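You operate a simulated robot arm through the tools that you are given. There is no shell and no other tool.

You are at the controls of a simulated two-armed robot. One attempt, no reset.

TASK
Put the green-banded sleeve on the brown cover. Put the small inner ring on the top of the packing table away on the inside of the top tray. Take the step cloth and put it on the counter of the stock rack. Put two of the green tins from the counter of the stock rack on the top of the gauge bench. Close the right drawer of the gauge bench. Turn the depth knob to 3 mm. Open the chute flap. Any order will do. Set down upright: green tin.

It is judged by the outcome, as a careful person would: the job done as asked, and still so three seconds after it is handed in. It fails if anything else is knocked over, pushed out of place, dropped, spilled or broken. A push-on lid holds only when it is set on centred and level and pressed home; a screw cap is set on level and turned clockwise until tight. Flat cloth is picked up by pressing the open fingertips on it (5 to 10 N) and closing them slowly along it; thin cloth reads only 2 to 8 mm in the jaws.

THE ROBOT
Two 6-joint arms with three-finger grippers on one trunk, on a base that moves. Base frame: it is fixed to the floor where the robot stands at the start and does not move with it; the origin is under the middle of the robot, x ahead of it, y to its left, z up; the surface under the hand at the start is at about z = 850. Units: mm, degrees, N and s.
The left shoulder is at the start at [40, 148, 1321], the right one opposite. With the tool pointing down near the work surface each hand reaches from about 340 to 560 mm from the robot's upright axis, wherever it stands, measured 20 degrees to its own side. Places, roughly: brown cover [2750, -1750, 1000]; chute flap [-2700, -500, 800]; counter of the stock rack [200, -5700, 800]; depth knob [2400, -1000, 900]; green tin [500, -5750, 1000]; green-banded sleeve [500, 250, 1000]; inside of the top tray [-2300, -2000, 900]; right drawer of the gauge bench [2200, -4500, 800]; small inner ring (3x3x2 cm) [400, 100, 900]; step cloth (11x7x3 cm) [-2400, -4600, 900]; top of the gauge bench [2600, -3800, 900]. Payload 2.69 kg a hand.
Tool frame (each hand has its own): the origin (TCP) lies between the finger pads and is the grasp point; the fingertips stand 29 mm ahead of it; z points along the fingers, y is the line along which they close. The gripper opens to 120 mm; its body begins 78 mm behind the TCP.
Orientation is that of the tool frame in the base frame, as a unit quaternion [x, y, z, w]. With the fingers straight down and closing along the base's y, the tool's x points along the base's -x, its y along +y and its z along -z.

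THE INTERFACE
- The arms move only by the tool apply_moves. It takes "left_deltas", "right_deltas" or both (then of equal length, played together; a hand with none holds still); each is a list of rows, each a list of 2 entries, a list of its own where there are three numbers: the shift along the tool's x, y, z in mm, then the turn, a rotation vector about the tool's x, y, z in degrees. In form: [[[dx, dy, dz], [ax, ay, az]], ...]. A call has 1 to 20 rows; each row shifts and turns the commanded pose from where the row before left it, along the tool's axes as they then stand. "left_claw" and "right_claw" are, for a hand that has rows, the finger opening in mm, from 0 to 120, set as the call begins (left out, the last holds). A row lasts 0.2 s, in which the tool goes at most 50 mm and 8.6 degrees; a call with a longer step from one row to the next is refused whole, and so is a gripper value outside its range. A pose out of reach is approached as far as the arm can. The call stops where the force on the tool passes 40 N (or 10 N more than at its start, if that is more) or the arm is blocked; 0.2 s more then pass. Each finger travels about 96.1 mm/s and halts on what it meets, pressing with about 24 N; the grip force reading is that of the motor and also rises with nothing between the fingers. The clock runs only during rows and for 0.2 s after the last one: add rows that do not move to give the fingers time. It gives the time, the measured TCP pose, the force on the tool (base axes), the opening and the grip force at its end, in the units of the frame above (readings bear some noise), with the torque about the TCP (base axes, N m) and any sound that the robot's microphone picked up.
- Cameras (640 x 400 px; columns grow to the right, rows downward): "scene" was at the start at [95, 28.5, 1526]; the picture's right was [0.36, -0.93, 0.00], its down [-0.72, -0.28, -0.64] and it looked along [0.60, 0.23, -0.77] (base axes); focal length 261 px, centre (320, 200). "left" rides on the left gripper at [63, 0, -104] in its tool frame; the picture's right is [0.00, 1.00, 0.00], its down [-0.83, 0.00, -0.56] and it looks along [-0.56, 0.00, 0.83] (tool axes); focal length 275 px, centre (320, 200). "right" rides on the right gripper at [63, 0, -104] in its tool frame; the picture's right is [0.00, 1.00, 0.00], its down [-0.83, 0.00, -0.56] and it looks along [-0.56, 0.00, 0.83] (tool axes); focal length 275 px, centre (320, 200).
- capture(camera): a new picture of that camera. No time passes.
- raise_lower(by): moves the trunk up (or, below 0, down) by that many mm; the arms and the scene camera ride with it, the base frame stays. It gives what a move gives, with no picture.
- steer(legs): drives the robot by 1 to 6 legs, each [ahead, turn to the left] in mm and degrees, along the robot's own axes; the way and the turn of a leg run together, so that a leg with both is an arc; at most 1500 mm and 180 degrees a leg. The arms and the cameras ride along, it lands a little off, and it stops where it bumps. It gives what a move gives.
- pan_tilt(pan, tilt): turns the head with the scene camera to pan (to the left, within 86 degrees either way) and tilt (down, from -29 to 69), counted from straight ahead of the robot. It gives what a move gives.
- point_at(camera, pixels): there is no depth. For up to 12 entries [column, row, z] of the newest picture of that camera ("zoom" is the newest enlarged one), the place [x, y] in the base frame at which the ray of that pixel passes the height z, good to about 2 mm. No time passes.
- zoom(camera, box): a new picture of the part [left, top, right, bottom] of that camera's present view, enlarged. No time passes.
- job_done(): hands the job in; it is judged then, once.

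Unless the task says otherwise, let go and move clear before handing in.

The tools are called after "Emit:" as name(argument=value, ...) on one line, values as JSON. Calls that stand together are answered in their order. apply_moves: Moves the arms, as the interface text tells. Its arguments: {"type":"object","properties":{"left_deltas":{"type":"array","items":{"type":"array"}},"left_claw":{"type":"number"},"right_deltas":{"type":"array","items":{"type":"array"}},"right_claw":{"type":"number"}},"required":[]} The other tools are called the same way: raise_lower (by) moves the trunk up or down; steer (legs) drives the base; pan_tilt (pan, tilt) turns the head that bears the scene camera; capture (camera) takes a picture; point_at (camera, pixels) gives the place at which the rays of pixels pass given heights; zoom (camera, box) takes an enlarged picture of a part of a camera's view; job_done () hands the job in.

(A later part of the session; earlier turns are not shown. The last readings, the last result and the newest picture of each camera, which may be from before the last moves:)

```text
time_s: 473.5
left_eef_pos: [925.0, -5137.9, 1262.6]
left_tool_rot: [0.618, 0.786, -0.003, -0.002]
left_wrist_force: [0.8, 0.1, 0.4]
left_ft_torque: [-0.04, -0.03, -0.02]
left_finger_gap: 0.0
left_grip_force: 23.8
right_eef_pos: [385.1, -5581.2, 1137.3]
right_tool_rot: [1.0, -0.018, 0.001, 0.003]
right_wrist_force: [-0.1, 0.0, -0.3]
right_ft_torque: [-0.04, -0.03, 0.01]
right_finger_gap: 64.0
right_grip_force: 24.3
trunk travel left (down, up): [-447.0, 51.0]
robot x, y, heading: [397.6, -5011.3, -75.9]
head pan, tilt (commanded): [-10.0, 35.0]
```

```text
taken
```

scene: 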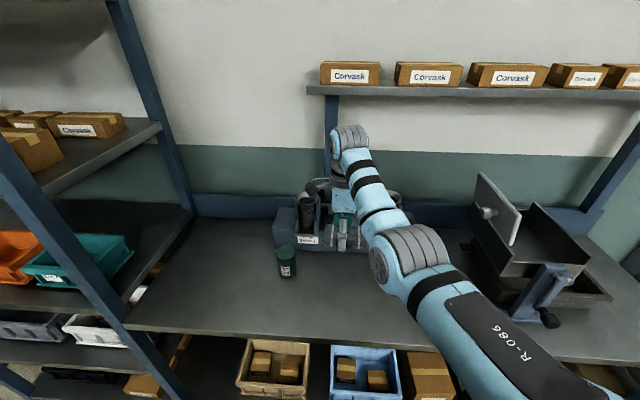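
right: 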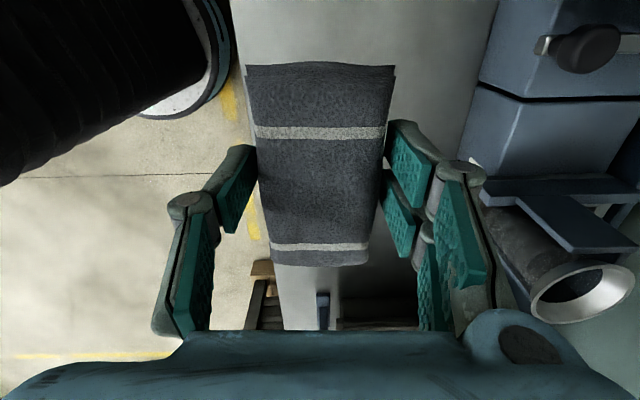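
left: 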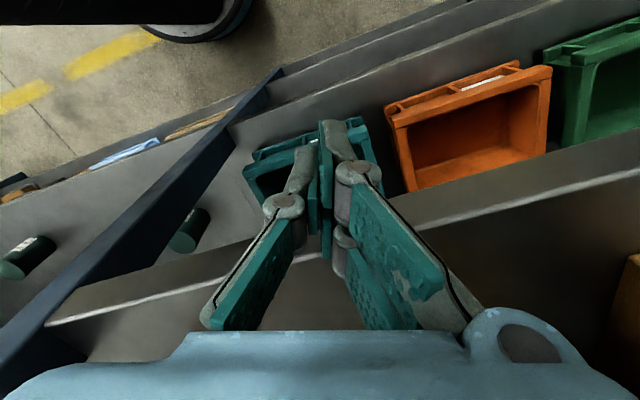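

Good spot at (385,-5581). Lowering the trunk 150 mm, then the hand toward the counter.

Emit:
raise_lower(by=-150)

Emit:
apply_moves(right_deltas=[[[0, 0, 20], [0, 0, 0]], [[0, 0, 20], [0, 0, 0]], [[0, 0, 20], [0, 0, 0]], [[0, 0, 15], [0, 0, 0]], [[0, 0, 10], [0, 0, 0]], [[0, 0, 5], [0, 0, 0]], [[0, 0, 0], [0, 0, 0]]])

Emit:
capture(camera="right")

Emit:
zoom(camera="scene", box=[260, 180, 440, 320])

```text
time_s: 475.3
left_eef_pos: [925.8, -5141.3, 1111.0]
left_tool_rot: [0.618, 0.786, -0.001, -0.005]
left_wrist_force: [-0.1, 0.4, -0.3]
left_ft_torque: [-0.04, -0.02, 0.02]
left_finger_gap: 0.0
left_grip_force: 24.4
right_eef_pos: [386.7, -5584.4, 984.7]
right_tool_rot: [1.0, -0.017, 0.0, 0.003]
right_wrist_force: [-0.5, 0.7, -0.1]
right_ft_torque: [-0.01, 0.02, -0.02]
right_finger_gap: 63.8
right_grip_force: 23.5
trunk travel left (down, up): [-297.0, 201.0]
robot x, y, heading: [397.5, -5008.9, -76.2]
head pan, tilt (commanded): [-10.0, 35.0]
```

```text
time_s: 476.9
left_eef_pos: [925.8, -5141.9, 1110.4]
left_tool_rot: [0.618, 0.786, -0.002, -0.005]
left_wrist_force: [0.3, 0.3, -0.8]
left_ft_torque: [-0.01, -0.01, 0.03]
left_finger_gap: 0.0
left_grip_force: 24.1
right_eef_pos: [385.8, -5583.9, 895.5]
right_tool_rot: [1.0, -0.017, 0.0, 0.001]
right_wrist_force: [0.2, 0.5, -0.6]
right_ft_torque: [0.01, 0.02, 0.02]
right_finger_gap: 64.2
right_grip_force: 24.3
trunk travel left (down, up): [-297.0, 201.0]
robot x, y, heading: [396.0, -5006.6, -76.3]
head pan, tilt (commanded): [-10.0, 35.0]
```

```text
taken
```

right: 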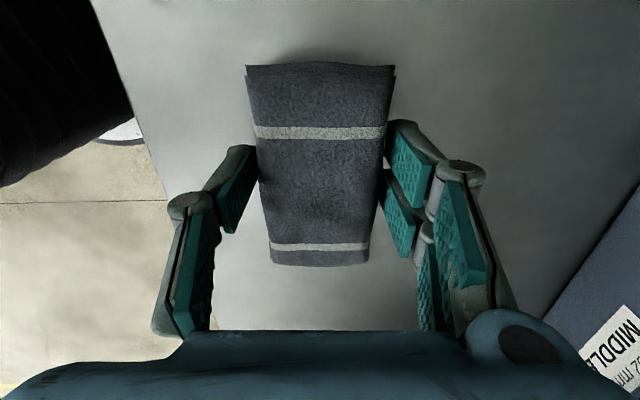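

```text
2.86 times, centred on (350, 250) of scene
```

zoom: 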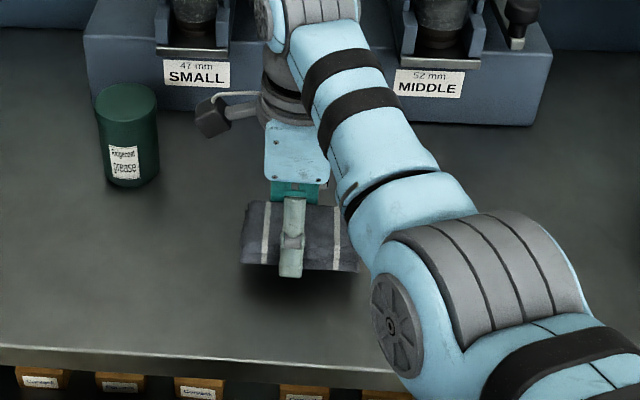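

Continuing down gently until the cloth touches the counter.

Emit:
apply_moves(right_deltas=[[[0, 0, 5], [0, 0, 0]], [[0, 0, 5], [0, 0, 0]], [[0, 0, 4], [0, 0, 0]], [[0, 0, 0], [0, 0, 0]]])

Emit:
apply_moves(right_deltas=[[[0, 0, 3], [0, 0, 0]], [[0, 0, 3], [0, 0, 0]], [[0, 0, 0], [0, 0, 0]]])

```text
time_s: 477.9
left_eef_pos: [925.3, -5140.0, 1110.9]
left_tool_rot: [0.618, 0.786, -0.001, -0.005]
left_wrist_force: [-0.4, 0.6, 0.0]
left_ft_torque: [0.03, -0.02, 0.0]
left_finger_gap: 0.0
left_grip_force: 23.7
right_eef_pos: [386.3, -5585.6, 880.8]
right_tool_rot: [1.0, -0.016, 0.001, 0.0]
right_wrist_force: [0.6, 0.3, -1.1]
right_ft_torque: [0.02, 0.03, -0.02]
right_finger_gap: 64.1
right_grip_force: 24.1
trunk travel left (down, up): [-297.0, 201.0]
robot x, y, heading: [396.5, -5010.6, -76.2]
head pan, tilt (commanded): [-10.0, 35.0]
```

```text
time_s: 478.7
left_eef_pos: [925.4, -5141.8, 1111.0]
left_tool_rot: [0.617, 0.787, -0.002, -0.004]
left_wrist_force: [-0.6, 0.5, 0.2]
left_ft_torque: [0.02, -0.02, -0.04]
left_finger_gap: 0.0
left_grip_force: 24.4
right_eef_pos: [385.4, -5584.5, 874.1]
right_tool_rot: [1.0, -0.017, 0.0, 0.001]
right_wrist_force: [-0.2, -0.5, -0.4]
right_ft_torque: [0.01, -0.05, 0.0]
right_finger_gap: 64.1
right_grip_force: 23.7
trunk travel left (down, up): [-297.0, 201.0]
robot x, y, heading: [394.7, -5011.6, -76.0]
head pan, tilt (commanded): [-10.0, 35.0]
```

Emit:
apply_moves(right_deltas=[[[0, 0, 2], [0, 0, 0]], [[0, 0, 2], [0, 0, 0]], [[0, 0, 0], [0, 0, 0]]])

Emit:
zoom(camera="scene", box=[300, 210, 400, 300])

```text
time_s: 479.5
left_eef_pos: [926.1, -5141.5, 1110.9]
left_tool_rot: [0.618, 0.786, -0.003, -0.005]
left_wrist_force: [0.2, 0.0, 0.2]
left_ft_torque: [0.0, 0.01, -0.02]
left_finger_gap: 0.1
left_grip_force: 24.3
right_eef_pos: [387.1, -5585.7, 870.0]
right_tool_rot: [1.0, -0.017, 0.0, 0.001]
right_wrist_force: [0.2, 0.9, -0.2]
right_ft_torque: [0.0, 0.0, 0.01]
right_finger_gap: 64.0
right_grip_force: 24.1
trunk travel left (down, up): [-297.0, 201.0]
robot x, y, heading: [397.5, -5009.1, -76.0]
head pan, tilt (commanded): [-10.0, 35.0]
```

```text
4.44 times, centred on (350, 255) of scene
```

zoom: 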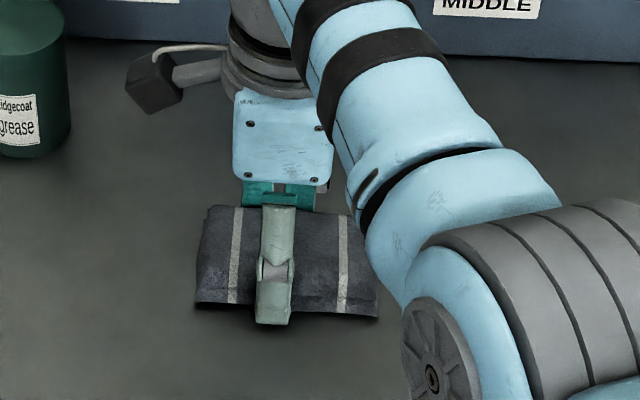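

Almost down; a few more 2 mm steps.

Emit:
apply_moves(right_deltas=[[[0, 0, 2], [0, 0, 0]], [[0, 0, 2], [0, 0, 0]], [[0, 0, 0], [0, 0, 0]]])

Emit:
apply_moves(right_deltas=[[[0, 0, 2], [0, 0, 0]], [[0, 0, 0], [0, 0, 0]]])

```text
time_s: 480.3
left_eef_pos: [925.1, -5140.4, 1111.6]
left_tool_rot: [0.618, 0.786, -0.002, -0.004]
left_wrist_force: [0.2, 0.2, 0.6]
left_ft_torque: [-0.01, -0.01, -0.01]
left_finger_gap: 0.0
left_grip_force: 23.9
right_eef_pos: [386.1, -5586.1, 866.8]
right_tool_rot: [1.0, -0.017, 0.0, 0.001]
right_wrist_force: [-0.2, -1.3, 5.8]
right_ft_torque: [0.12, 0.23, -0.01]
right_finger_gap: 63.9
right_grip_force: 23.8
trunk travel left (down, up): [-297.0, 201.0]
robot x, y, heading: [397.4, -5007.1, -76.2]
head pan, tilt (commanded): [-10.0, 35.0]
```

```text
time_s: 480.9
left_eef_pos: [925.8, -5138.7, 1111.6]
left_tool_rot: [0.617, 0.787, -0.002, -0.005]
left_wrist_force: [0.3, 0.0, -0.1]
left_ft_torque: [-0.01, 0.04, 0.01]
left_finger_gap: 0.0
left_grip_force: 24.0
right_eef_pos: [385.6, -5585.5, 866.6]
right_tool_rot: [1.0, -0.018, 0.0, 0.003]
right_wrist_force: [-2.5, -6.0, 19.5]
right_ft_torque: [0.61, 0.26, 0.07]
right_finger_gap: 64.0
right_grip_force: 24.2
trunk travel left (down, up): [-297.0, 201.0]
robot x, y, heading: [393.0, -5008.7, -76.1]
head pan, tilt (commanded): [-10.0, 35.0]
```

Touchdown at z≈867. Relieving and opening the fingers to let the cloth lie.

Emit:
apply_moves(right_deltas=[[[0, 0, -3], [0, 0, 0]], [[0, 0, 0], [0, 0, 0]]])

Emit:
apply_moves(right_deltas=[[[0, 0, 0], [0, 0, 0]], [[0, 0, 0], [0, 0, 0]], [[0, 0, 0], [0, 0, 0]]], right_claw=95)

Emit:
apply_moves(right_deltas=[[[0, 0, -10], [0, 0, 0]], [[0, 0, -15], [0, 0, 0]], [[0, 0, -25], [0, 0, 0]], [[0, 0, -25], [0, 0, 0]], [[0, 0, -25], [0, 0, 0]]])

Emit:
capture(camera="right")

Emit:
capture(camera="scene")

```text
time_s: 481.5
left_eef_pos: [926.1, -5141.8, 1111.0]
left_tool_rot: [0.617, 0.787, -0.002, -0.003]
left_wrist_force: [-0.8, -0.3, 0.6]
left_ft_torque: [0.02, -0.03, -0.01]
left_finger_gap: 0.0
left_grip_force: 24.2
right_eef_pos: [385.7, -5585.0, 866.5]
right_tool_rot: [1.0, -0.018, 0.0, -0.001]
right_wrist_force: [-0.6, 0.5, 2.2]
right_ft_torque: [-0.04, 0.04, -0.02]
right_finger_gap: 64.2
right_grip_force: 23.9
trunk travel left (down, up): [-297.0, 201.0]
robot x, y, heading: [398.2, -5010.6, -76.1]
head pan, tilt (commanded): [-10.0, 35.0]
```

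```text
time_s: 482.3
left_eef_pos: [926.1, -5141.2, 1110.4]
left_tool_rot: [0.618, 0.787, -0.001, -0.005]
left_wrist_force: [-0.1, 0.5, 0.1]
left_ft_torque: [0.01, -0.04, -0.02]
left_finger_gap: 0.0
left_grip_force: 24.1
right_eef_pos: [386.5, -5585.7, 866.9]
right_tool_rot: [1.0, -0.018, 0.0, 0.001]
right_wrist_force: [1.0, 0.3, 0.0]
right_ft_torque: [0.0, -0.01, -0.02]
right_finger_gap: 95.1
right_grip_force: 0.1
trunk travel left (down, up): [-297.0, 201.0]
robot x, y, heading: [399.6, -5006.4, -76.1]
head pan, tilt (commanded): [-10.0, 35.0]
```

```text
time_s: 483.5
left_eef_pos: [925.7, -5142.0, 1111.1]
left_tool_rot: [0.618, 0.786, -0.002, -0.004]
left_wrist_force: [0.3, 0.6, -0.5]
left_ft_torque: [0.02, -0.05, 0.02]
left_finger_gap: 0.1
left_grip_force: 24.2
right_eef_pos: [386.3, -5585.8, 966.6]
right_tool_rot: [1.0, -0.018, 0.0, 0.002]
right_wrist_force: [0.8, 0.3, -0.2]
right_ft_torque: [0.0, 0.02, 0.02]
right_finger_gap: 95.0
right_grip_force: 0.0
trunk travel left (down, up): [-297.0, 201.0]
robot x, y, heading: [398.4, -5011.3, -76.0]
head pan, tilt (commanded): [-10.0, 35.0]
```

```text
taken
```

right: 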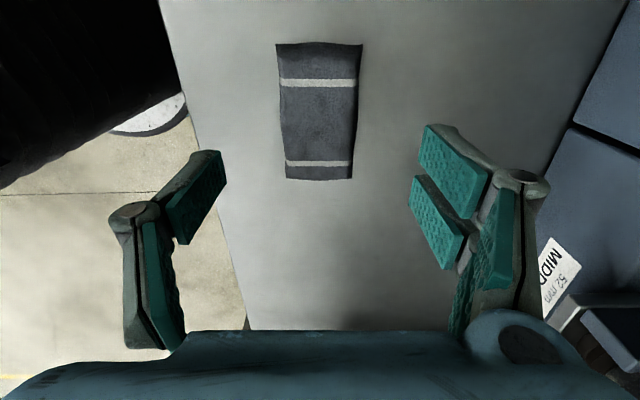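

```text
taken
```

scene: 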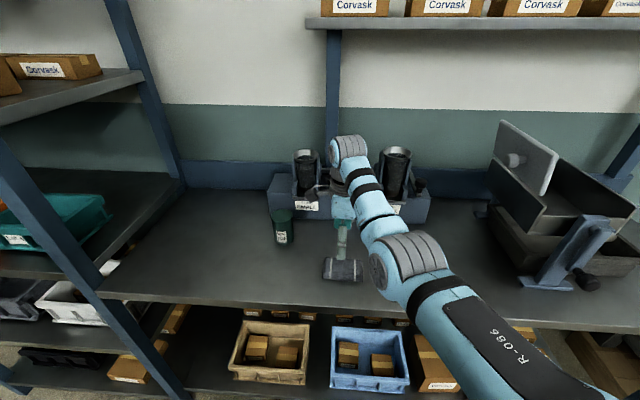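

The cloth lies on the counter. Now the ring: I'll restore the hand's yaw, raise the trunk and drive back to the packing table.

Emit:
apply_moves(right_deltas=[[[0, 0, -5], [0, 0, -8.2]], [[0, 0, -5], [0, 0, -8.2]], [[0, 0, 0], [0, 0, -8.2]], [[0, 0, 0], [0, 0, -8.2]], [[0, 0, 0], [0, 0, -8.2]], [[0, 0, 0], [0, 0, -8.2]], [[0, 0, 0], [0, 0, -8.2]], [[0, 0, 0], [0, 0, -8.2]], [[0, 0, 0], [0, 0, -8.2]], [[0, 0, 0], [0, 0, -8.2]], [[0, 0, 0], [0, 0, -8.2]], [[0, 0, 0], [0, 0, -8.2]], [[0, 0, 0], [0, 0, -7.6]]])

Emit:
raise_lower(by=150)

Emit:
steer(legs=[[-300, 0], [0, 173.3], [1500, 0], [1500, 0]])

Emit:
pan_tilt(pan=0, tilt=20)

Emit:
capture(camera="scene")

```text
time_s: 486.3
left_eef_pos: [924.9, -5142.2, 1111.5]
left_tool_rot: [0.618, 0.786, -0.002, -0.005]
left_wrist_force: [-0.3, 0.3, 0.0]
left_ft_torque: [0.0, 0.0, 0.02]
left_finger_gap: 0.3
left_grip_force: 24.4
right_eef_pos: [386.0, -5585.1, 976.3]
right_tool_rot: [0.615, 0.788, -0.002, 0.0]
right_wrist_force: [0.3, 0.6, 0.4]
right_ft_torque: [-0.01, -0.02, -0.01]
right_finger_gap: 95.2
right_grip_force: 0.1
trunk travel left (down, up): [-297.0, 201.0]
robot x, y, heading: [397.0, -5009.9, -76.4]
head pan, tilt (commanded): [-10.0, 35.0]
```

```text
time_s: 488.0
left_eef_pos: [925.2, -5141.9, 1262.2]
left_tool_rot: [0.618, 0.786, -0.002, -0.004]
left_wrist_force: [0.2, 0.1, -0.2]
left_ft_torque: [-0.02, -0.01, 0.0]
left_finger_gap: 0.1
left_grip_force: 23.9
right_eef_pos: [386.0, -5584.4, 1128.9]
right_tool_rot: [0.615, 0.788, -0.001, 0.001]
right_wrist_force: [-0.2, -0.7, 0.5]
right_ft_torque: [0.0, 0.0, -0.01]
right_finger_gap: 95.3
right_grip_force: 0.1
trunk travel left (down, up): [-447.0, 51.0]
robot x, y, heading: [396.6, -5008.9, -76.3]
head pan, tilt (commanded): [-10.0, 35.0]
```

```text
time_s: 511.3
left_eef_pos: [-672.9, -1607.9, 1262.4]
left_tool_rot: [0.759, -0.651, 0.004, -0.002]
left_wrist_force: [-0.2, -0.3, -0.7]
left_ft_torque: [0.0, 0.02, 0.02]
left_finger_gap: 0.0
left_grip_force: 24.1
right_eef_pos: [-97.5, -1211.1, 1129.4]
right_tool_rot: [0.761, -0.649, 0.0, -0.002]
right_wrist_force: [-0.3, 0.2, 0.1]
right_ft_torque: [0.03, -0.02, -0.02]
right_finger_gap: 95.1
right_grip_force: 0.0
trunk travel left (down, up): [-447.0, 51.0]
robot x, y, heading: [-161.3, -1784.5, 99.1]
head pan, tilt (commanded): [-10.0, 35.0]
```

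```text
time_s: 512.0
left_eef_pos: [-674.4, -1604.8, 1262.3]
left_tool_rot: [0.76, -0.65, 0.004, -0.003]
left_wrist_force: [-0.7, 0.7, 0.6]
left_ft_torque: [0.0, 0.02, -0.02]
left_finger_gap: 0.3
left_grip_force: 24.3
right_eef_pos: [-97.8, -1210.3, 1126.9]
right_tool_rot: [0.761, -0.649, 0.0, -0.001]
right_wrist_force: [-0.9, 0.3, 0.3]
right_ft_torque: [-0.01, -0.01, 0.01]
right_finger_gap: 95.3
right_grip_force: 0.0
trunk travel left (down, up): [-447.0, 51.0]
robot x, y, heading: [-160.5, -1782.5, 99.2]
head pan, tilt (commanded): [0.0, 20.0]
```

```text
taken
```

scene: 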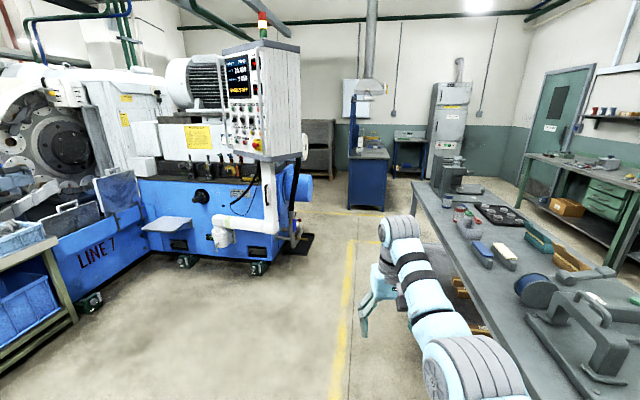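

The way up to the packing table is clear. I'll drive to about (-112,-144) and turn to heading 45°, which puts the ring under the right hand.

Emit:
steer(legs=[[0, -10.9], [1500, 0], [140, 0], [0, -43.3]])

Emit:
capture(camera="right")

Emit:
pan_tilt(pan=-10, tilt=45)

Emit:
capture(camera="scene")

```text
time_s: 523.2
left_eef_pos: [-250.0, 408.9, 1261.3]
left_tool_rot: [-0.378, 0.926, -0.005, 0.002]
left_wrist_force: [0.3, -0.7, 0.1]
left_ft_torque: [-0.04, -0.01, 0.0]
left_finger_gap: 0.0
left_grip_force: 23.4
right_eef_pos: [406.6, 171.3, 1129.0]
right_tool_rot: [-0.381, 0.925, -0.001, 0.001]
right_wrist_force: [-0.3, 0.1, 0.6]
right_ft_torque: [-0.01, -0.01, 0.02]
right_finger_gap: 95.2
right_grip_force: 0.0
trunk travel left (down, up): [-447.0, 51.0]
robot x, y, heading: [-97.1, -115.7, 44.4]
head pan, tilt (commanded): [0.0, 20.0]
```

```text
taken
```

right: 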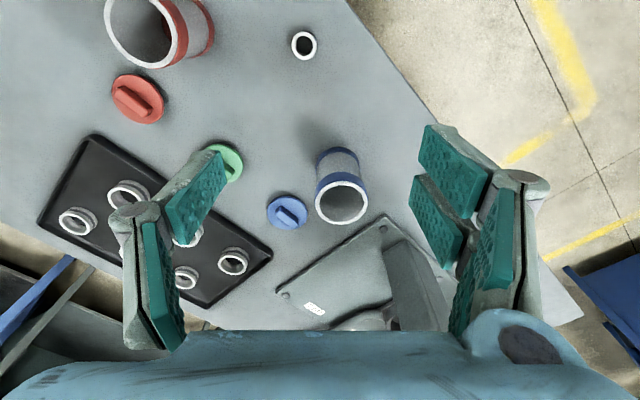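

```text
time_s: 524.1
left_eef_pos: [-250.7, 410.1, 1260.6]
left_tool_rot: [-0.378, 0.926, -0.005, 0.002]
left_wrist_force: [0.4, 0.5, 0.4]
left_ft_torque: [0.0, 0.01, -0.01]
left_finger_gap: 0.1
left_grip_force: 23.6
right_eef_pos: [405.6, 170.5, 1127.7]
right_tool_rot: [-0.38, 0.925, 0.0, 0.002]
right_wrist_force: [-0.9, 0.3, 0.1]
right_ft_torque: [-0.02, 0.0, -0.01]
right_finger_gap: 95.2
right_grip_force: 0.1
trunk travel left (down, up): [-447.0, 51.0]
robot x, y, heading: [-97.8, -112.0, 44.7]
head pan, tilt (commanded): [-10.0, 45.0]
```

```text
taken
```

scene: 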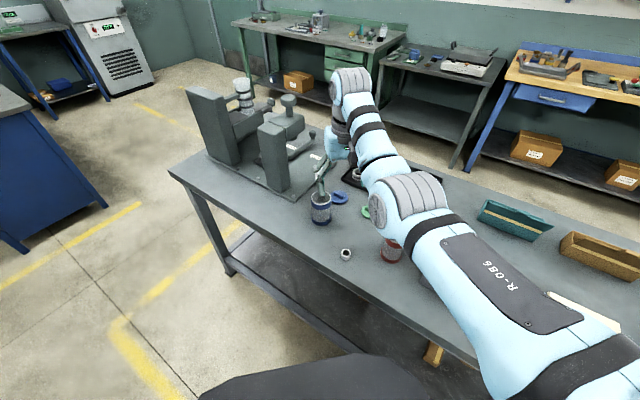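

The ring is at (303,45) in the right camera. Measuring it.

Emit:
point_at(camera="right", pixels=[[303, 45, 860], [303, 45, 870], [303, 45, 880], [291, 45, 870], [317, 45, 870], [303, 31, 870], [303, 59, 870]])

Emit:
point_at(camera="scene", pixels=[[346, 251, 860], [346, 251, 870], [346, 251, 880]])

Emit:
zoom(camera="right", box=[250, 0, 370, 100])

```text
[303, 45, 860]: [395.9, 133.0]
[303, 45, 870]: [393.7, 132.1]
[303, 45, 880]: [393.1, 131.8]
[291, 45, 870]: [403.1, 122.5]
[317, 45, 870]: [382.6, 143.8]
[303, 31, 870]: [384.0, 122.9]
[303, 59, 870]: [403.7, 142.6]
```

```text
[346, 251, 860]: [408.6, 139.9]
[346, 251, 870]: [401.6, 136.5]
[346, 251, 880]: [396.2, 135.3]
```

```text
4.00 times, centred on (310, 50) of right
```

zoom: 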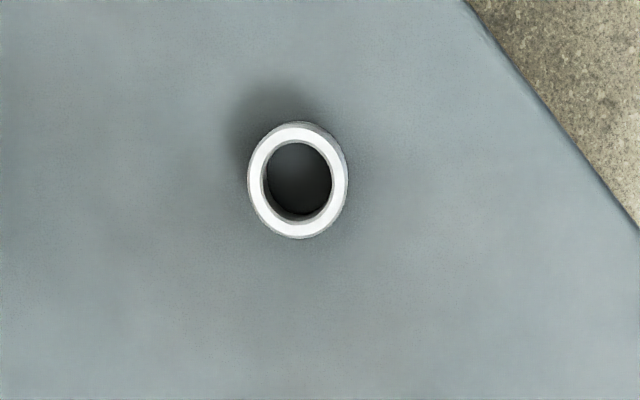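

The ring is at about (394,133), 29 mm across, top z≈870. I'll back up 33 mm, lower the trunk, and shift over it.

Emit:
steer(legs=[[-33, 0]])

Emit:
raise_lower(by=-150)

Emit:
apply_moves(right_deltas=[[[0, -9, 0], [0, 0, 0]], [[0, -9, 0], [0, 0, 0]], [[0, 0, 20], [0, 0, 0]], [[0, 0, 20], [0, 0, 0]], [[0, 0, 0], [0, 0, 0]]], right_claw=60)

Emit:
capture(camera="right")

```text
time_s: 525.0
left_eef_pos: [-267.7, 394.1, 1259.4]
left_tool_rot: [-0.378, 0.926, -0.006, -0.002]
left_wrist_force: [1.4, 1.2, -0.6]
left_ft_torque: [-0.08, 0.05, 0.03]
left_finger_gap: 0.1
left_grip_force: 24.6
right_eef_pos: [388.8, 153.5, 1125.1]
right_tool_rot: [-0.38, 0.925, -0.002, -0.002]
right_wrist_force: [0.5, 0.3, -0.3]
right_ft_torque: [-0.04, 0.1, -0.05]
right_finger_gap: 95.0
right_grip_force: 0.0
trunk travel left (down, up): [-447.0, 51.0]
robot x, y, heading: [-118.7, -137.9, 44.5]
head pan, tilt (commanded): [-10.0, 45.0]
```

```text
time_s: 526.7
left_eef_pos: [-272.7, 387.8, 1110.0]
left_tool_rot: [-0.379, 0.925, -0.005, 0.002]
left_wrist_force: [0.4, 0.2, -0.3]
left_ft_torque: [0.03, 0.01, -0.02]
left_finger_gap: 0.0
left_grip_force: 23.9
right_eef_pos: [383.3, 148.4, 977.3]
right_tool_rot: [-0.379, 0.925, -0.001, 0.001]
right_wrist_force: [0.0, 0.2, 0.6]
right_ft_torque: [0.06, 0.0, -0.01]
right_finger_gap: 94.8
right_grip_force: 0.0
trunk travel left (down, up): [-297.0, 201.0]
robot x, y, heading: [-119.7, -135.6, 44.6]
head pan, tilt (commanded): [-10.0, 45.0]
```

```text
time_s: 527.9
left_eef_pos: [-272.5, 385.4, 1111.2]
left_tool_rot: [-0.379, 0.925, -0.005, 0.001]
left_wrist_force: [0.2, 0.2, -0.5]
left_ft_torque: [-0.02, -0.04, -0.02]
left_finger_gap: 0.1
left_grip_force: 23.7
right_eef_pos: [397.3, 134.5, 937.5]
right_tool_rot: [-0.38, 0.925, 0.0, 0.002]
right_wrist_force: [0.8, -0.7, 0.0]
right_ft_torque: [0.01, 0.03, 0.01]
right_finger_gap: 59.9
right_grip_force: 0.0
trunk travel left (down, up): [-297.0, 201.0]
robot x, y, heading: [-116.1, -138.8, 44.3]
head pan, tilt (commanded): [-10.0, 45.0]
```

```text
taken
```

right: 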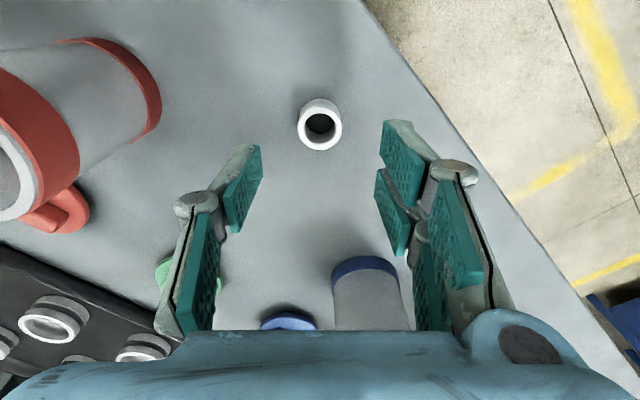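

Aligned sideways; 4 mm to correct along tool x. Descending to z≈884 around the ring.

Emit:
apply_moves(right_deltas=[[[4, 0, 12], [0, 0, 0]], [[0, 0, 15], [0, 0, 0]], [[0, 0, 15], [0, 0, 0]], [[0, 0, 11], [0, 0, 0]], [[0, 0, 0], [0, 0, 0]]])

Emit:
capture(camera="right")

```text
time_s: 529.1
left_eef_pos: [-273.1, 386.9, 1111.3]
left_tool_rot: [-0.379, 0.926, -0.005, 0.002]
left_wrist_force: [0.4, -0.3, 0.4]
left_ft_torque: [0.0, -0.02, 0.01]
left_finger_gap: 0.0
left_grip_force: 23.9
right_eef_pos: [392.2, 132.8, 885.6]
right_tool_rot: [-0.381, 0.925, 0.0, 0.001]
right_wrist_force: [0.1, -0.1, 0.3]
right_ft_torque: [-0.01, 0.01, 0.0]
right_finger_gap: 59.7
right_grip_force: 0.1
trunk travel left (down, up): [-297.0, 201.0]
robot x, y, heading: [-119.2, -133.6, 44.4]
head pan, tilt (commanded): [-10.0, 45.0]
```

```text
taken
```

right: 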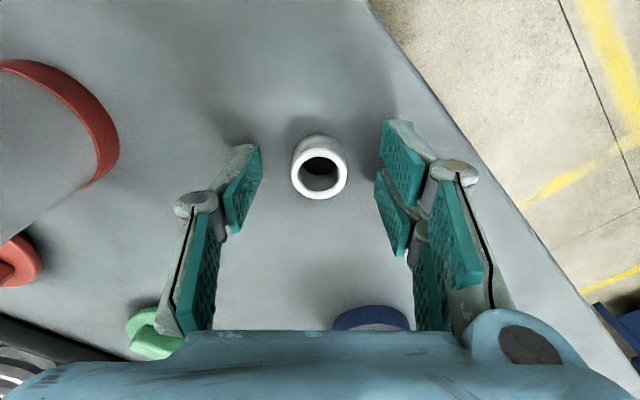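

Centred. Closing on the ring.

Emit:
apply_moves(right_deltas=[[[0, 0, 1.5], [0, 0, 0]], [[0, 0, 0], [0, 0, 0]], [[0, 0, 0], [0, 0, 0]], [[0, 0, 0], [0, 0, 0]]], right_claw=10)

Emit:
capture(camera="right")

```text
time_s: 530.1
left_eef_pos: [-272.0, 388.1, 1111.1]
left_tool_rot: [-0.378, 0.926, -0.005, 0.002]
left_wrist_force: [0.1, -0.6, 0.7]
left_ft_torque: [0.04, 0.02, 0.0]
left_finger_gap: 0.2
left_grip_force: 24.2
right_eef_pos: [392.5, 131.8, 885.3]
right_tool_rot: [-0.38, 0.925, 0.0, 0.002]
right_wrist_force: [1.6, 1.0, 3.3]
right_ft_torque: [-0.01, -0.06, 0.03]
right_finger_gap: 27.8
right_grip_force: 23.8
trunk travel left (down, up): [-297.0, 201.0]
robot x, y, heading: [-121.9, -133.0, 44.2]
head pan, tilt (commanded): [-10.0, 45.0]
```

```text
taken
```

right: 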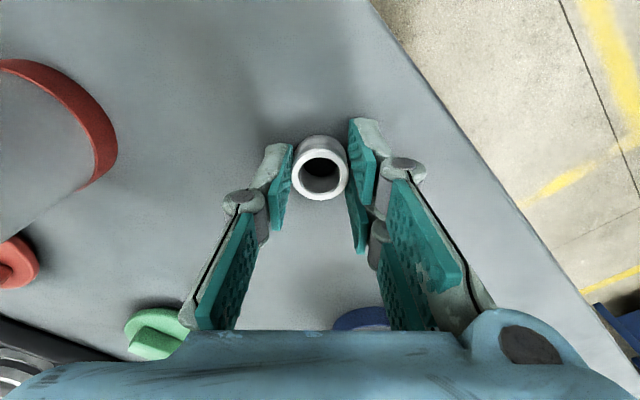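

Gripped at 27.8 mm. Slow lift and check.

Emit:
apply_moves(right_deltas=[[[0, 0, -4], [0, 0, 0]], [[0, 0, -6], [0, 0, 0]], [[0, 0, -10], [0, 0, 0]], [[0, 0, -15], [0, 0, 0]], [[0, 0, -20], [0, 0, 0]], [[0, 0, -20], [0, 0, 0]], [[0, 0, -20], [0, 0, 0]]])

Emit:
capture(camera="right")

Emit:
raise_lower(by=150)

```text
time_s: 531.7
left_eef_pos: [-272.0, 386.3, 1110.2]
left_tool_rot: [-0.378, 0.926, -0.005, 0.002]
left_wrist_force: [-0.3, 0.4, -0.6]
left_ft_torque: [0.02, -0.04, 0.0]
left_finger_gap: 0.0
left_grip_force: 23.8
right_eef_pos: [396.6, 135.9, 975.9]
right_tool_rot: [-0.38, 0.925, -0.001, 0.002]
right_wrist_force: [0.2, 0.9, 0.1]
right_ft_torque: [-0.01, 0.0, 0.01]
right_finger_gap: 28.0
right_grip_force: 24.2
right hand out of reach, approached as far as the arm can: row 6
trunk travel left (down, up): [-297.0, 201.0]
robot x, y, heading: [-118.1, -132.2, 44.7]
head pan, tilt (commanded): [-10.0, 45.0]
```

```text
taken
```

right: 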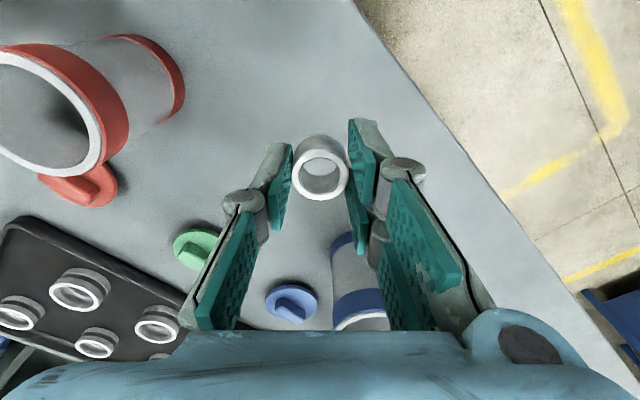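

```text
time_s: 533.5
left_eef_pos: [-272.5, 386.8, 1261.6]
left_tool_rot: [-0.379, 0.925, -0.005, 0.0]
left_wrist_force: [-0.3, 0.1, 0.5]
left_ft_torque: [0.0, -0.02, 0.01]
left_finger_gap: 0.0
left_grip_force: 24.5
right_eef_pos: [397.1, 136.0, 1126.1]
right_tool_rot: [-0.381, 0.924, -0.001, 0.001]
right_wrist_force: [0.0, -0.4, -0.4]
right_ft_torque: [0.0, -0.03, -0.01]
right_finger_gap: 27.9
right_grip_force: 24.6
trunk travel left (down, up): [-447.0, 51.0]
robot x, y, heading: [-116.9, -134.2, 44.3]
head pan, tilt (commanded): [-10.0, 45.0]
```

The ring is held (27.9 mm). I'll back off, turn right to face the far-left side of the room toward (-2300,-2000), and look for the top tray.

Emit:
steer(legs=[[-200, 0], [0, -174], [900, 0]])

Emit:
pan_tilt(pan=0, tilt=20)

Emit:
capture(camera="scene")

```text
time_s: 546.5
left_eef_pos: [-640.1, -1442.5, 1263.2]
left_tool_rot: [0.911, 0.413, -0.003, -0.005]
left_wrist_force: [0.5, -0.2, -0.9]
left_ft_torque: [0.03, 0.01, 0.03]
left_finger_gap: 0.0
left_grip_force: 23.9
right_eef_pos: [-1326.9, -1241.1, 1127.0]
right_tool_rot: [0.91, 0.414, -0.001, 0.0]
right_wrist_force: [0.5, -1.1, 0.4]
right_ft_torque: [0.0, 0.0, -0.01]
right_finger_gap: 27.9
right_grip_force: 23.6
trunk travel left (down, up): [-447.0, 51.0]
robot x, y, heading: [-836.7, -935.8, -131.3]
head pan, tilt (commanded): [-10.0, 45.0]
```

```text
time_s: 547.4
left_eef_pos: [-641.4, -1442.7, 1261.2]
left_tool_rot: [0.911, 0.412, -0.002, -0.005]
left_wrist_force: [0.4, 0.3, -0.7]
left_ft_torque: [0.01, 0.0, -0.02]
left_finger_gap: 0.4
left_grip_force: 23.7
right_eef_pos: [-1327.6, -1243.6, 1125.9]
right_tool_rot: [0.91, 0.414, -0.001, -0.001]
right_wrist_force: [0.1, -0.9, -0.9]
right_ft_torque: [0.02, -0.01, 0.0]
right_finger_gap: 27.8
right_grip_force: 23.9
trunk travel left (down, up): [-447.0, 51.0]
robot x, y, heading: [-833.7, -935.0, -131.3]
head pan, tilt (commanded): [0.0, 20.0]
```

```text
taken
```

scene: 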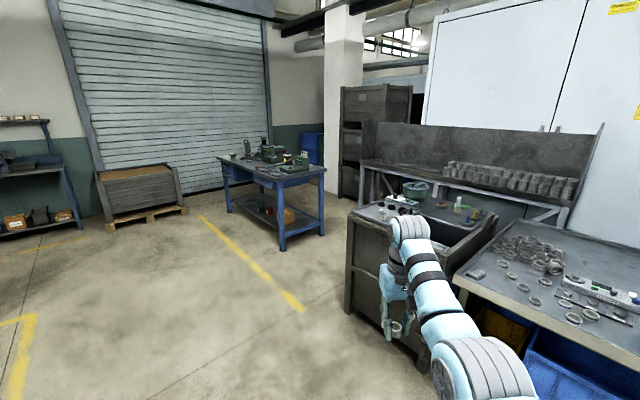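

I see a bin with a tray-like top at (390,210) and a work table covered with rings at (560,280). I'll zoom and measure which one is near (-2300,-2000).

Emit:
zoom(camera="scene", box=[330, 110, 640, 340])

Emit:
point_at(camera="scene", pixels=[[350, 215, 850], [430, 225, 850], [460, 275, 850], [560, 270, 850], [637, 325, 850], [540, 240, 850], [496, 215, 850], [395, 200, 850], [575, 215, 850], [470, 175, 900]])

```text
1.74 times, centred on (485, 225) of scene
```

zoom: 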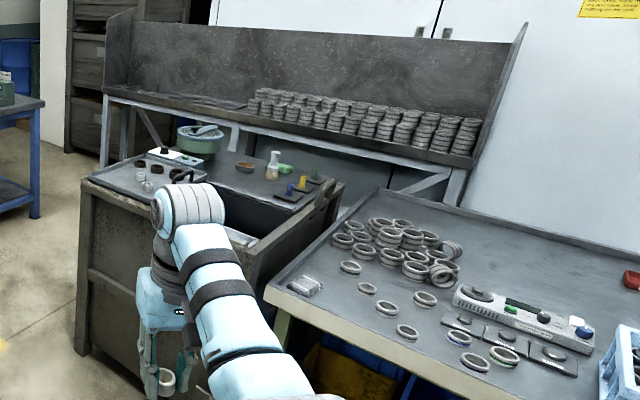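

```text
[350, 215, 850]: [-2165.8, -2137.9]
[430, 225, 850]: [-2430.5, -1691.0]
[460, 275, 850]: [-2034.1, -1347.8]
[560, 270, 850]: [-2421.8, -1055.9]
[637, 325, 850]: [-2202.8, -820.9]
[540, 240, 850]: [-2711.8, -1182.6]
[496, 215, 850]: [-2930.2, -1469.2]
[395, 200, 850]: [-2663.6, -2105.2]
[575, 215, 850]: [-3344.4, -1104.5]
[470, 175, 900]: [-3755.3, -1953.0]
```

The bin's tray top spans about x -2160..-2660, y -2140..-1500, so the "top tray" is on that bin. I'll drive to about (-1350,-1950), face it and look closely.

Emit:
steer(legs=[[0, 14.3], [1130, 0], [0, -63]])

Emit:
pan_tilt(pan=5, tilt=30)

Emit:
capture(camera="scene")

```text
time_s: 556.9
left_eef_pos: [-1629.1, -2411.4, 1259.9]
left_tool_rot: [1.0, -0.026, -0.001, -0.007]
left_wrist_force: [0.0, 0.4, 0.6]
left_ft_torque: [-0.05, -0.03, 0.0]
left_finger_gap: 0.2
left_grip_force: 24.1
right_eef_pos: [-1897.1, -1749.3, 1126.5]
right_tool_rot: [1.0, -0.023, 0.0, -0.001]
right_wrist_force: [-0.5, -1.1, -0.1]
right_ft_torque: [0.0, -0.02, -0.01]
right_finger_gap: 27.9
right_grip_force: 24.1
trunk travel left (down, up): [-447.0, 51.0]
robot x, y, heading: [-1348.0, -1944.9, 177.2]
head pan, tilt (commanded): [0.0, 20.0]
```

```text
time_s: 557.6
left_eef_pos: [-1629.7, -2410.1, 1261.7]
left_tool_rot: [1.0, -0.026, -0.001, -0.006]
left_wrist_force: [0.0, 0.0, 0.7]
left_ft_torque: [-0.02, -0.01, 0.0]
left_finger_gap: 0.0
left_grip_force: 23.8
right_eef_pos: [-1897.4, -1748.4, 1127.0]
right_tool_rot: [1.0, -0.023, -0.002, -0.001]
right_wrist_force: [0.2, 0.1, 0.2]
right_ft_torque: [-0.01, 0.0, -0.01]
right_finger_gap: 28.0
right_grip_force: 23.8
trunk travel left (down, up): [-447.0, 51.0]
robot x, y, heading: [-1352.4, -1941.6, 177.5]
head pan, tilt (commanded): [5.0, 30.0]
```

```text
taken
```

scene: 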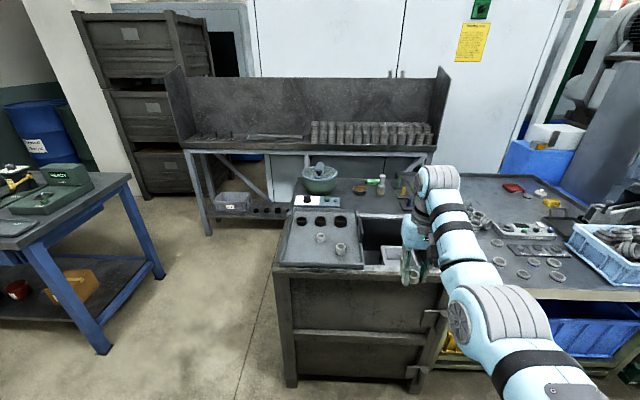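

Now the cabinet's top is clear: a shallow tray at (320,240) with small rings and cups. Zooming in.

Emit:
zoom(camera="scene", box=[265, 160, 425, 290])

Emit:
point_at(camera="scene", pixels=[[280, 265, 860], [365, 268, 860], [300, 210, 860], [357, 212, 860], [340, 247, 870], [320, 238, 870], [298, 250, 860], [330, 258, 860], [274, 275, 850], [438, 278, 850]])

```text
3.08 times, centred on (345, 225) of scene
```

zoom: 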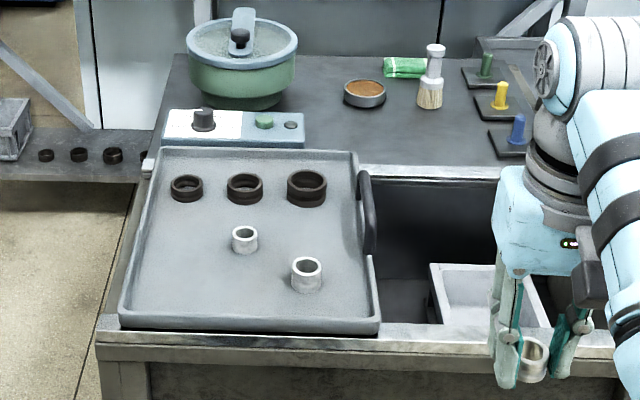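

```text
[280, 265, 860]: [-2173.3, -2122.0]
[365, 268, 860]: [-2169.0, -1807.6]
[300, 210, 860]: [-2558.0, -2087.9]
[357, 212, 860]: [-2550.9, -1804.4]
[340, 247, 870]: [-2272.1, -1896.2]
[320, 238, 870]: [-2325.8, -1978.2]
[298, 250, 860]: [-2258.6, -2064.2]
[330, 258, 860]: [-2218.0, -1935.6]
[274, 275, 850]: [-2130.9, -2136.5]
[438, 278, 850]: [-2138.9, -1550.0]
```

The sliding top tray holds a few rings, with a free patch near its left-front at about (-2260,-2040). I'll turn to heading 196° and drive in 335 mm so the ring is above it.

Emit:
steer(legs=[[0, 18.5], [335, 0]])

Emit:
raise_lower(by=-120)

Emit:
capture(camera="right")

Emit:
pan_tilt(pan=-10, tilt=40)

Emit:
capture(camera="scene")

```text
time_s: 560.8
left_eef_pos: [-1794.5, -2563.3, 1262.4]
left_tool_rot: [0.991, 0.133, -0.004, -0.005]
left_wrist_force: [-0.1, 1.1, 0.5]
left_ft_torque: [0.0, 0.0, 0.0]
left_finger_gap: 0.0
left_grip_force: 23.8
right_eef_pos: [-2254.0, -2018.2, 1127.4]
right_tool_rot: [0.991, 0.135, -0.002, -0.001]
right_wrist_force: [0.2, -0.2, 0.3]
right_ft_torque: [0.02, 0.04, 0.02]
right_finger_gap: 28.3
right_grip_force: 24.0
trunk travel left (down, up): [-447.0, 51.0]
robot x, y, heading: [-1678.5, -2037.2, -164.7]
head pan, tilt (commanded): [5.0, 30.0]
```

```text
time_s: 562.3
left_eef_pos: [-1795.4, -2564.4, 1140.3]
left_tool_rot: [0.991, 0.133, -0.001, -0.005]
left_wrist_force: [-0.1, 0.1, -0.7]
left_ft_torque: [0.03, -0.05, 0.0]
left_finger_gap: 0.2
left_grip_force: 24.4
right_eef_pos: [-2257.3, -2019.2, 1006.1]
right_tool_rot: [0.991, 0.134, -0.001, 0.0]
right_wrist_force: [-0.2, -0.4, -0.5]
right_ft_torque: [0.04, -0.03, -0.02]
right_finger_gap: 28.2
right_grip_force: 24.1
trunk travel left (down, up): [-327.0, 171.0]
robot x, y, heading: [-1672.3, -2034.2, -164.6]
head pan, tilt (commanded): [5.0, 30.0]
```

```text
taken
```

right: 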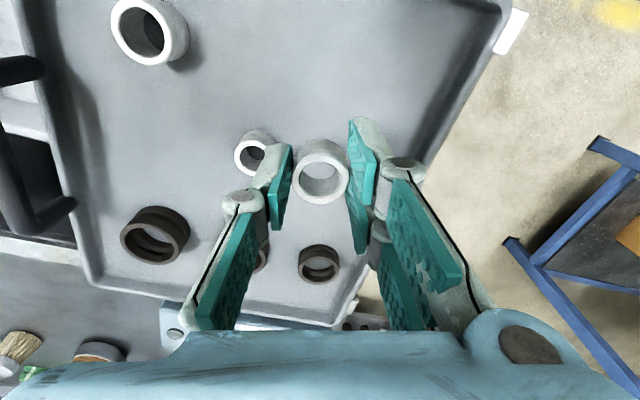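

```text
time_s: 563.1
left_eef_pos: [-1796.6, -2562.9, 1141.3]
left_tool_rot: [0.991, 0.133, -0.002, -0.005]
left_wrist_force: [0.5, 0.0, -0.2]
left_ft_torque: [0.01, -0.01, 0.04]
left_finger_gap: 0.0
left_grip_force: 24.6
right_eef_pos: [-2257.3, -2018.9, 1006.1]
right_tool_rot: [0.991, 0.135, -0.001, -0.001]
right_wrist_force: [0.0, 0.2, -0.5]
right_ft_torque: [0.03, 0.02, -0.01]
right_finger_gap: 27.8
right_grip_force: 24.3
trunk travel left (down, up): [-327.0, 171.0]
robot x, y, heading: [-1677.8, -2030.5, -164.6]
head pan, tilt (commanded): [-10.0, 40.0]
```

```text
taken
```

scene: 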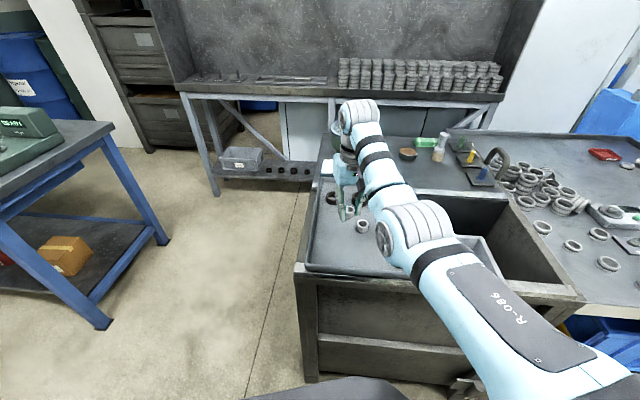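

Directly below the hand (about (320,100) in the right view) the tray floor is clear. Descending.

Emit:
apply_moves(right_deltas=[[[0, 0, 20], [0, 0, 0]], [[0, 0, 20], [0, 0, 0]], [[0, 0, 20], [0, 0, 0]], [[0, 0, 20], [0, 0, 0]], [[0, 0, 10], [0, 0, 0]], [[0, 0, 0], [0, 0, 0]]])

Emit:
capture(camera="right")

Emit:
zoom(camera="scene", box=[290, 150, 450, 290])

```text
time_s: 564.5
left_eef_pos: [-1796.1, -2563.5, 1140.1]
left_tool_rot: [0.991, 0.133, -0.001, -0.005]
left_wrist_force: [0.1, -0.1, -0.3]
left_ft_torque: [0.03, -0.01, -0.01]
left_finger_gap: 0.1
left_grip_force: 24.5
right_eef_pos: [-2256.7, -2018.1, 918.1]
right_tool_rot: [0.991, 0.134, -0.001, -0.001]
right_wrist_force: [-0.5, -0.7, -0.6]
right_ft_torque: [-0.03, 0.0, 0.0]
right_finger_gap: 27.8
right_grip_force: 24.1
trunk travel left (down, up): [-327.0, 171.0]
robot x, y, heading: [-1672.9, -2033.6, -164.9]
head pan, tilt (commanded): [-10.0, 40.0]
```

```text
taken
```

right: 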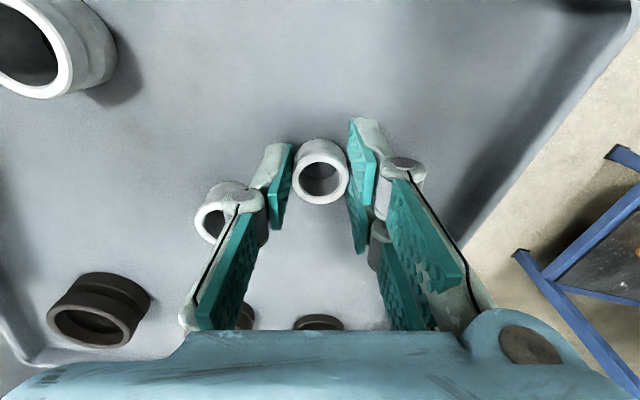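

```text
2.86 times, centred on (370, 220) of scene
```

zoom: 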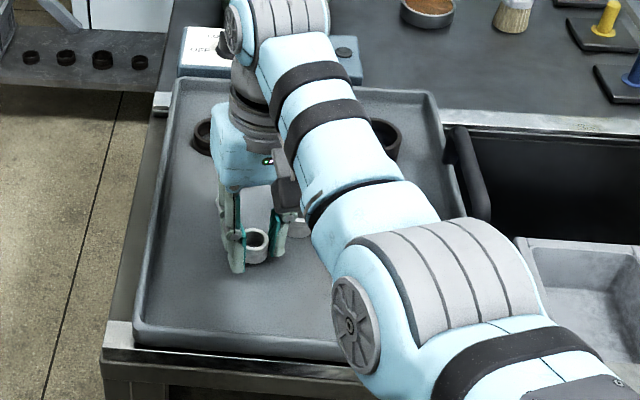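

Ring 1 in the tray seems near the left finger; I'll check its position before opening room is needed.

Emit:
point_at(camera="right", pixels=[[222, 212, 875], [222, 212, 870], [200, 212, 875], [320, 180, 900], [35, 50, 880], [95, 320, 875]])

```text
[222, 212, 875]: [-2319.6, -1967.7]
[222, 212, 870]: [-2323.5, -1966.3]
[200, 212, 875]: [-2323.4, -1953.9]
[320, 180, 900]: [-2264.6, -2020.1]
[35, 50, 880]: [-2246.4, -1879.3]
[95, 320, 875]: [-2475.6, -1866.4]
```

Ring 1 is about 80 mm away; I'll shift 15 mm toward me and 10 mm aside for extra room, then lower until contact.

Emit:
apply_moves(right_deltas=[[[8, 5, 0], [0, 0, 0]], [[7, 5, 5], [0, 0, 0]], [[0, 0, 5], [0, 0, 0]], [[0, 0, 4], [0, 0, 0]], [[0, 0, 3], [0, 0, 0]], [[0, 0, 0], [0, 0, 0]]])

Emit:
apply_moves(right_deltas=[[[0, 0, 3], [0, 0, 0]], [[0, 0, 2], [0, 0, 0]], [[0, 0, 0], [0, 0, 0]]])

Emit:
capture(camera="right")

```text
time_s: 565.7
left_eef_pos: [-1791.9, -2564.0, 1140.8]
left_tool_rot: [0.991, 0.133, -0.004, -0.006]
left_wrist_force: [0.9, 0.4, -0.5]
left_ft_torque: [0.01, -0.03, 0.0]
left_finger_gap: 0.1
left_grip_force: 24.0
right_eef_pos: [-2240.3, -2024.6, 906.6]
right_tool_rot: [0.991, 0.135, -0.007, -0.001]
right_wrist_force: [10.2, 1.2, 21.6]
right_ft_torque: [-0.13, -0.73, 0.09]
right_finger_gap: 28.1
right_grip_force: 24.1
trunk travel left (down, up): [-327.0, 171.0]
robot x, y, heading: [-1676.8, -2034.3, -164.7]
head pan, tilt (commanded): [-10.0, 40.0]
stopped in row 6 (right hand): the force on the tool passed its limit at 44 N (the readings are from after the stop); the commanded pose is now the measured one
```

```text
time_s: 566.2
left_eef_pos: [-1790.7, -2564.5, 1140.9]
left_tool_rot: [0.991, 0.133, -0.004, -0.005]
left_wrist_force: [0.1, 0.1, 0.2]
left_ft_torque: [0.02, 0.0, 0.0]
left_finger_gap: 0.3
left_grip_force: 23.8
right_eef_pos: [-2241.2, -2025.6, 905.6]
right_tool_rot: [0.991, 0.134, -0.012, 0.001]
right_wrist_force: [11.9, 1.0, 24.5]
right_ft_torque: [-0.1, -0.85, 0.08]
right_finger_gap: 28.1
right_grip_force: 23.7
trunk travel left (down, up): [-327.0, 171.0]
robot x, y, heading: [-1677.3, -2029.6, -164.9]
head pan, tilt (commanded): [-10.0, 40.0]
stopped in row 2 (right hand): the force on the tool passed its limit at 42 N (the readings are from after the stop); the commanded pose is now the measured one
```

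```text
taken
```

right: 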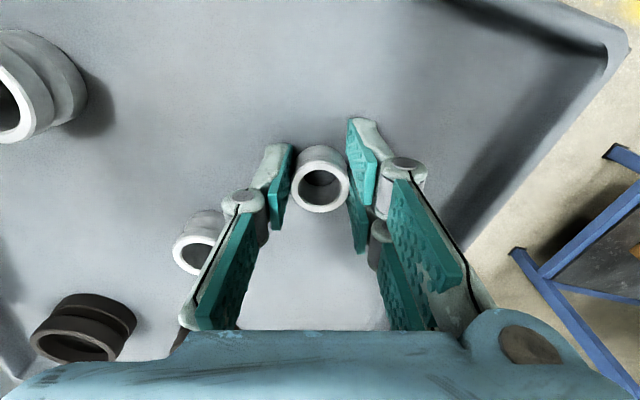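

Contact reached sooner than expected (floor z≈871, force limit tripped). I'll relieve upward 2 mm, then open.

Emit:
apply_moves(right_deltas=[[[0, 0, -1.5], [0, 0, 0]], [[0, 0, -1], [0, 0, 0]], [[0, 0, 0], [0, 0, 0]]])

Emit:
apply_moves(right_deltas=[[[0, 0, 0], [0, 0, 0]], [[0, 0, 0], [0, 0, 0]]], right_claw=48)

Emit:
capture(camera="right")

```text
time_s: 567.0
left_eef_pos: [-1793.6, -2564.3, 1141.1]
left_tool_rot: [0.991, 0.133, -0.003, -0.006]
left_wrist_force: [0.2, 0.5, 0.2]
left_ft_torque: [-0.01, -0.03, 0.03]
left_finger_gap: 0.0
left_grip_force: 24.5
right_eef_pos: [-2243.5, -2025.3, 908.5]
right_tool_rot: [0.991, 0.135, -0.01, 0.0]
right_wrist_force: [6.2, 0.8, 12.7]
right_ft_torque: [-0.16, -0.49, 0.1]
right_finger_gap: 28.1
right_grip_force: 24.3
trunk travel left (down, up): [-327.0, 171.0]
robot x, y, heading: [-1679.8, -2033.5, -164.7]
head pan, tilt (commanded): [-10.0, 40.0]
```

```text
time_s: 567.6
left_eef_pos: [-1793.7, -2562.2, 1141.6]
left_tool_rot: [0.991, 0.132, -0.004, -0.006]
left_wrist_force: [-0.6, 0.0, -0.1]
left_ft_torque: [0.02, 0.01, 0.02]
left_finger_gap: 0.3
left_grip_force: 24.5
right_eef_pos: [-2243.8, -2024.8, 906.1]
right_tool_rot: [0.991, 0.135, -0.009, -0.001]
right_wrist_force: [2.9, 2.7, 7.8]
right_ft_torque: [0.11, -0.14, 0.03]
right_finger_gap: 48.8
right_grip_force: 0.1
trunk travel left (down, up): [-327.0, 171.0]
robot x, y, heading: [-1671.8, -2031.7, -164.7]
head pan, tilt (commanded): [-10.0, 40.0]
```

```text
taken
```

right: 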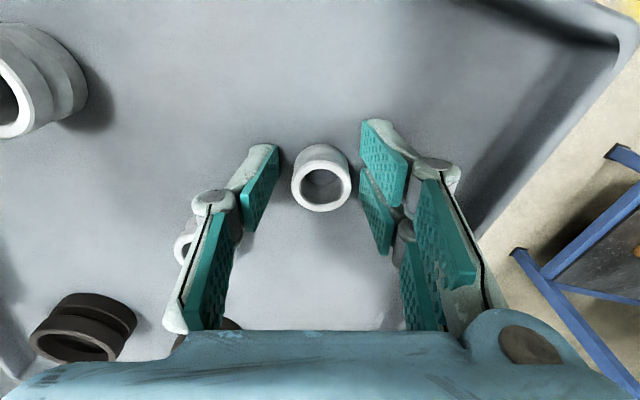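

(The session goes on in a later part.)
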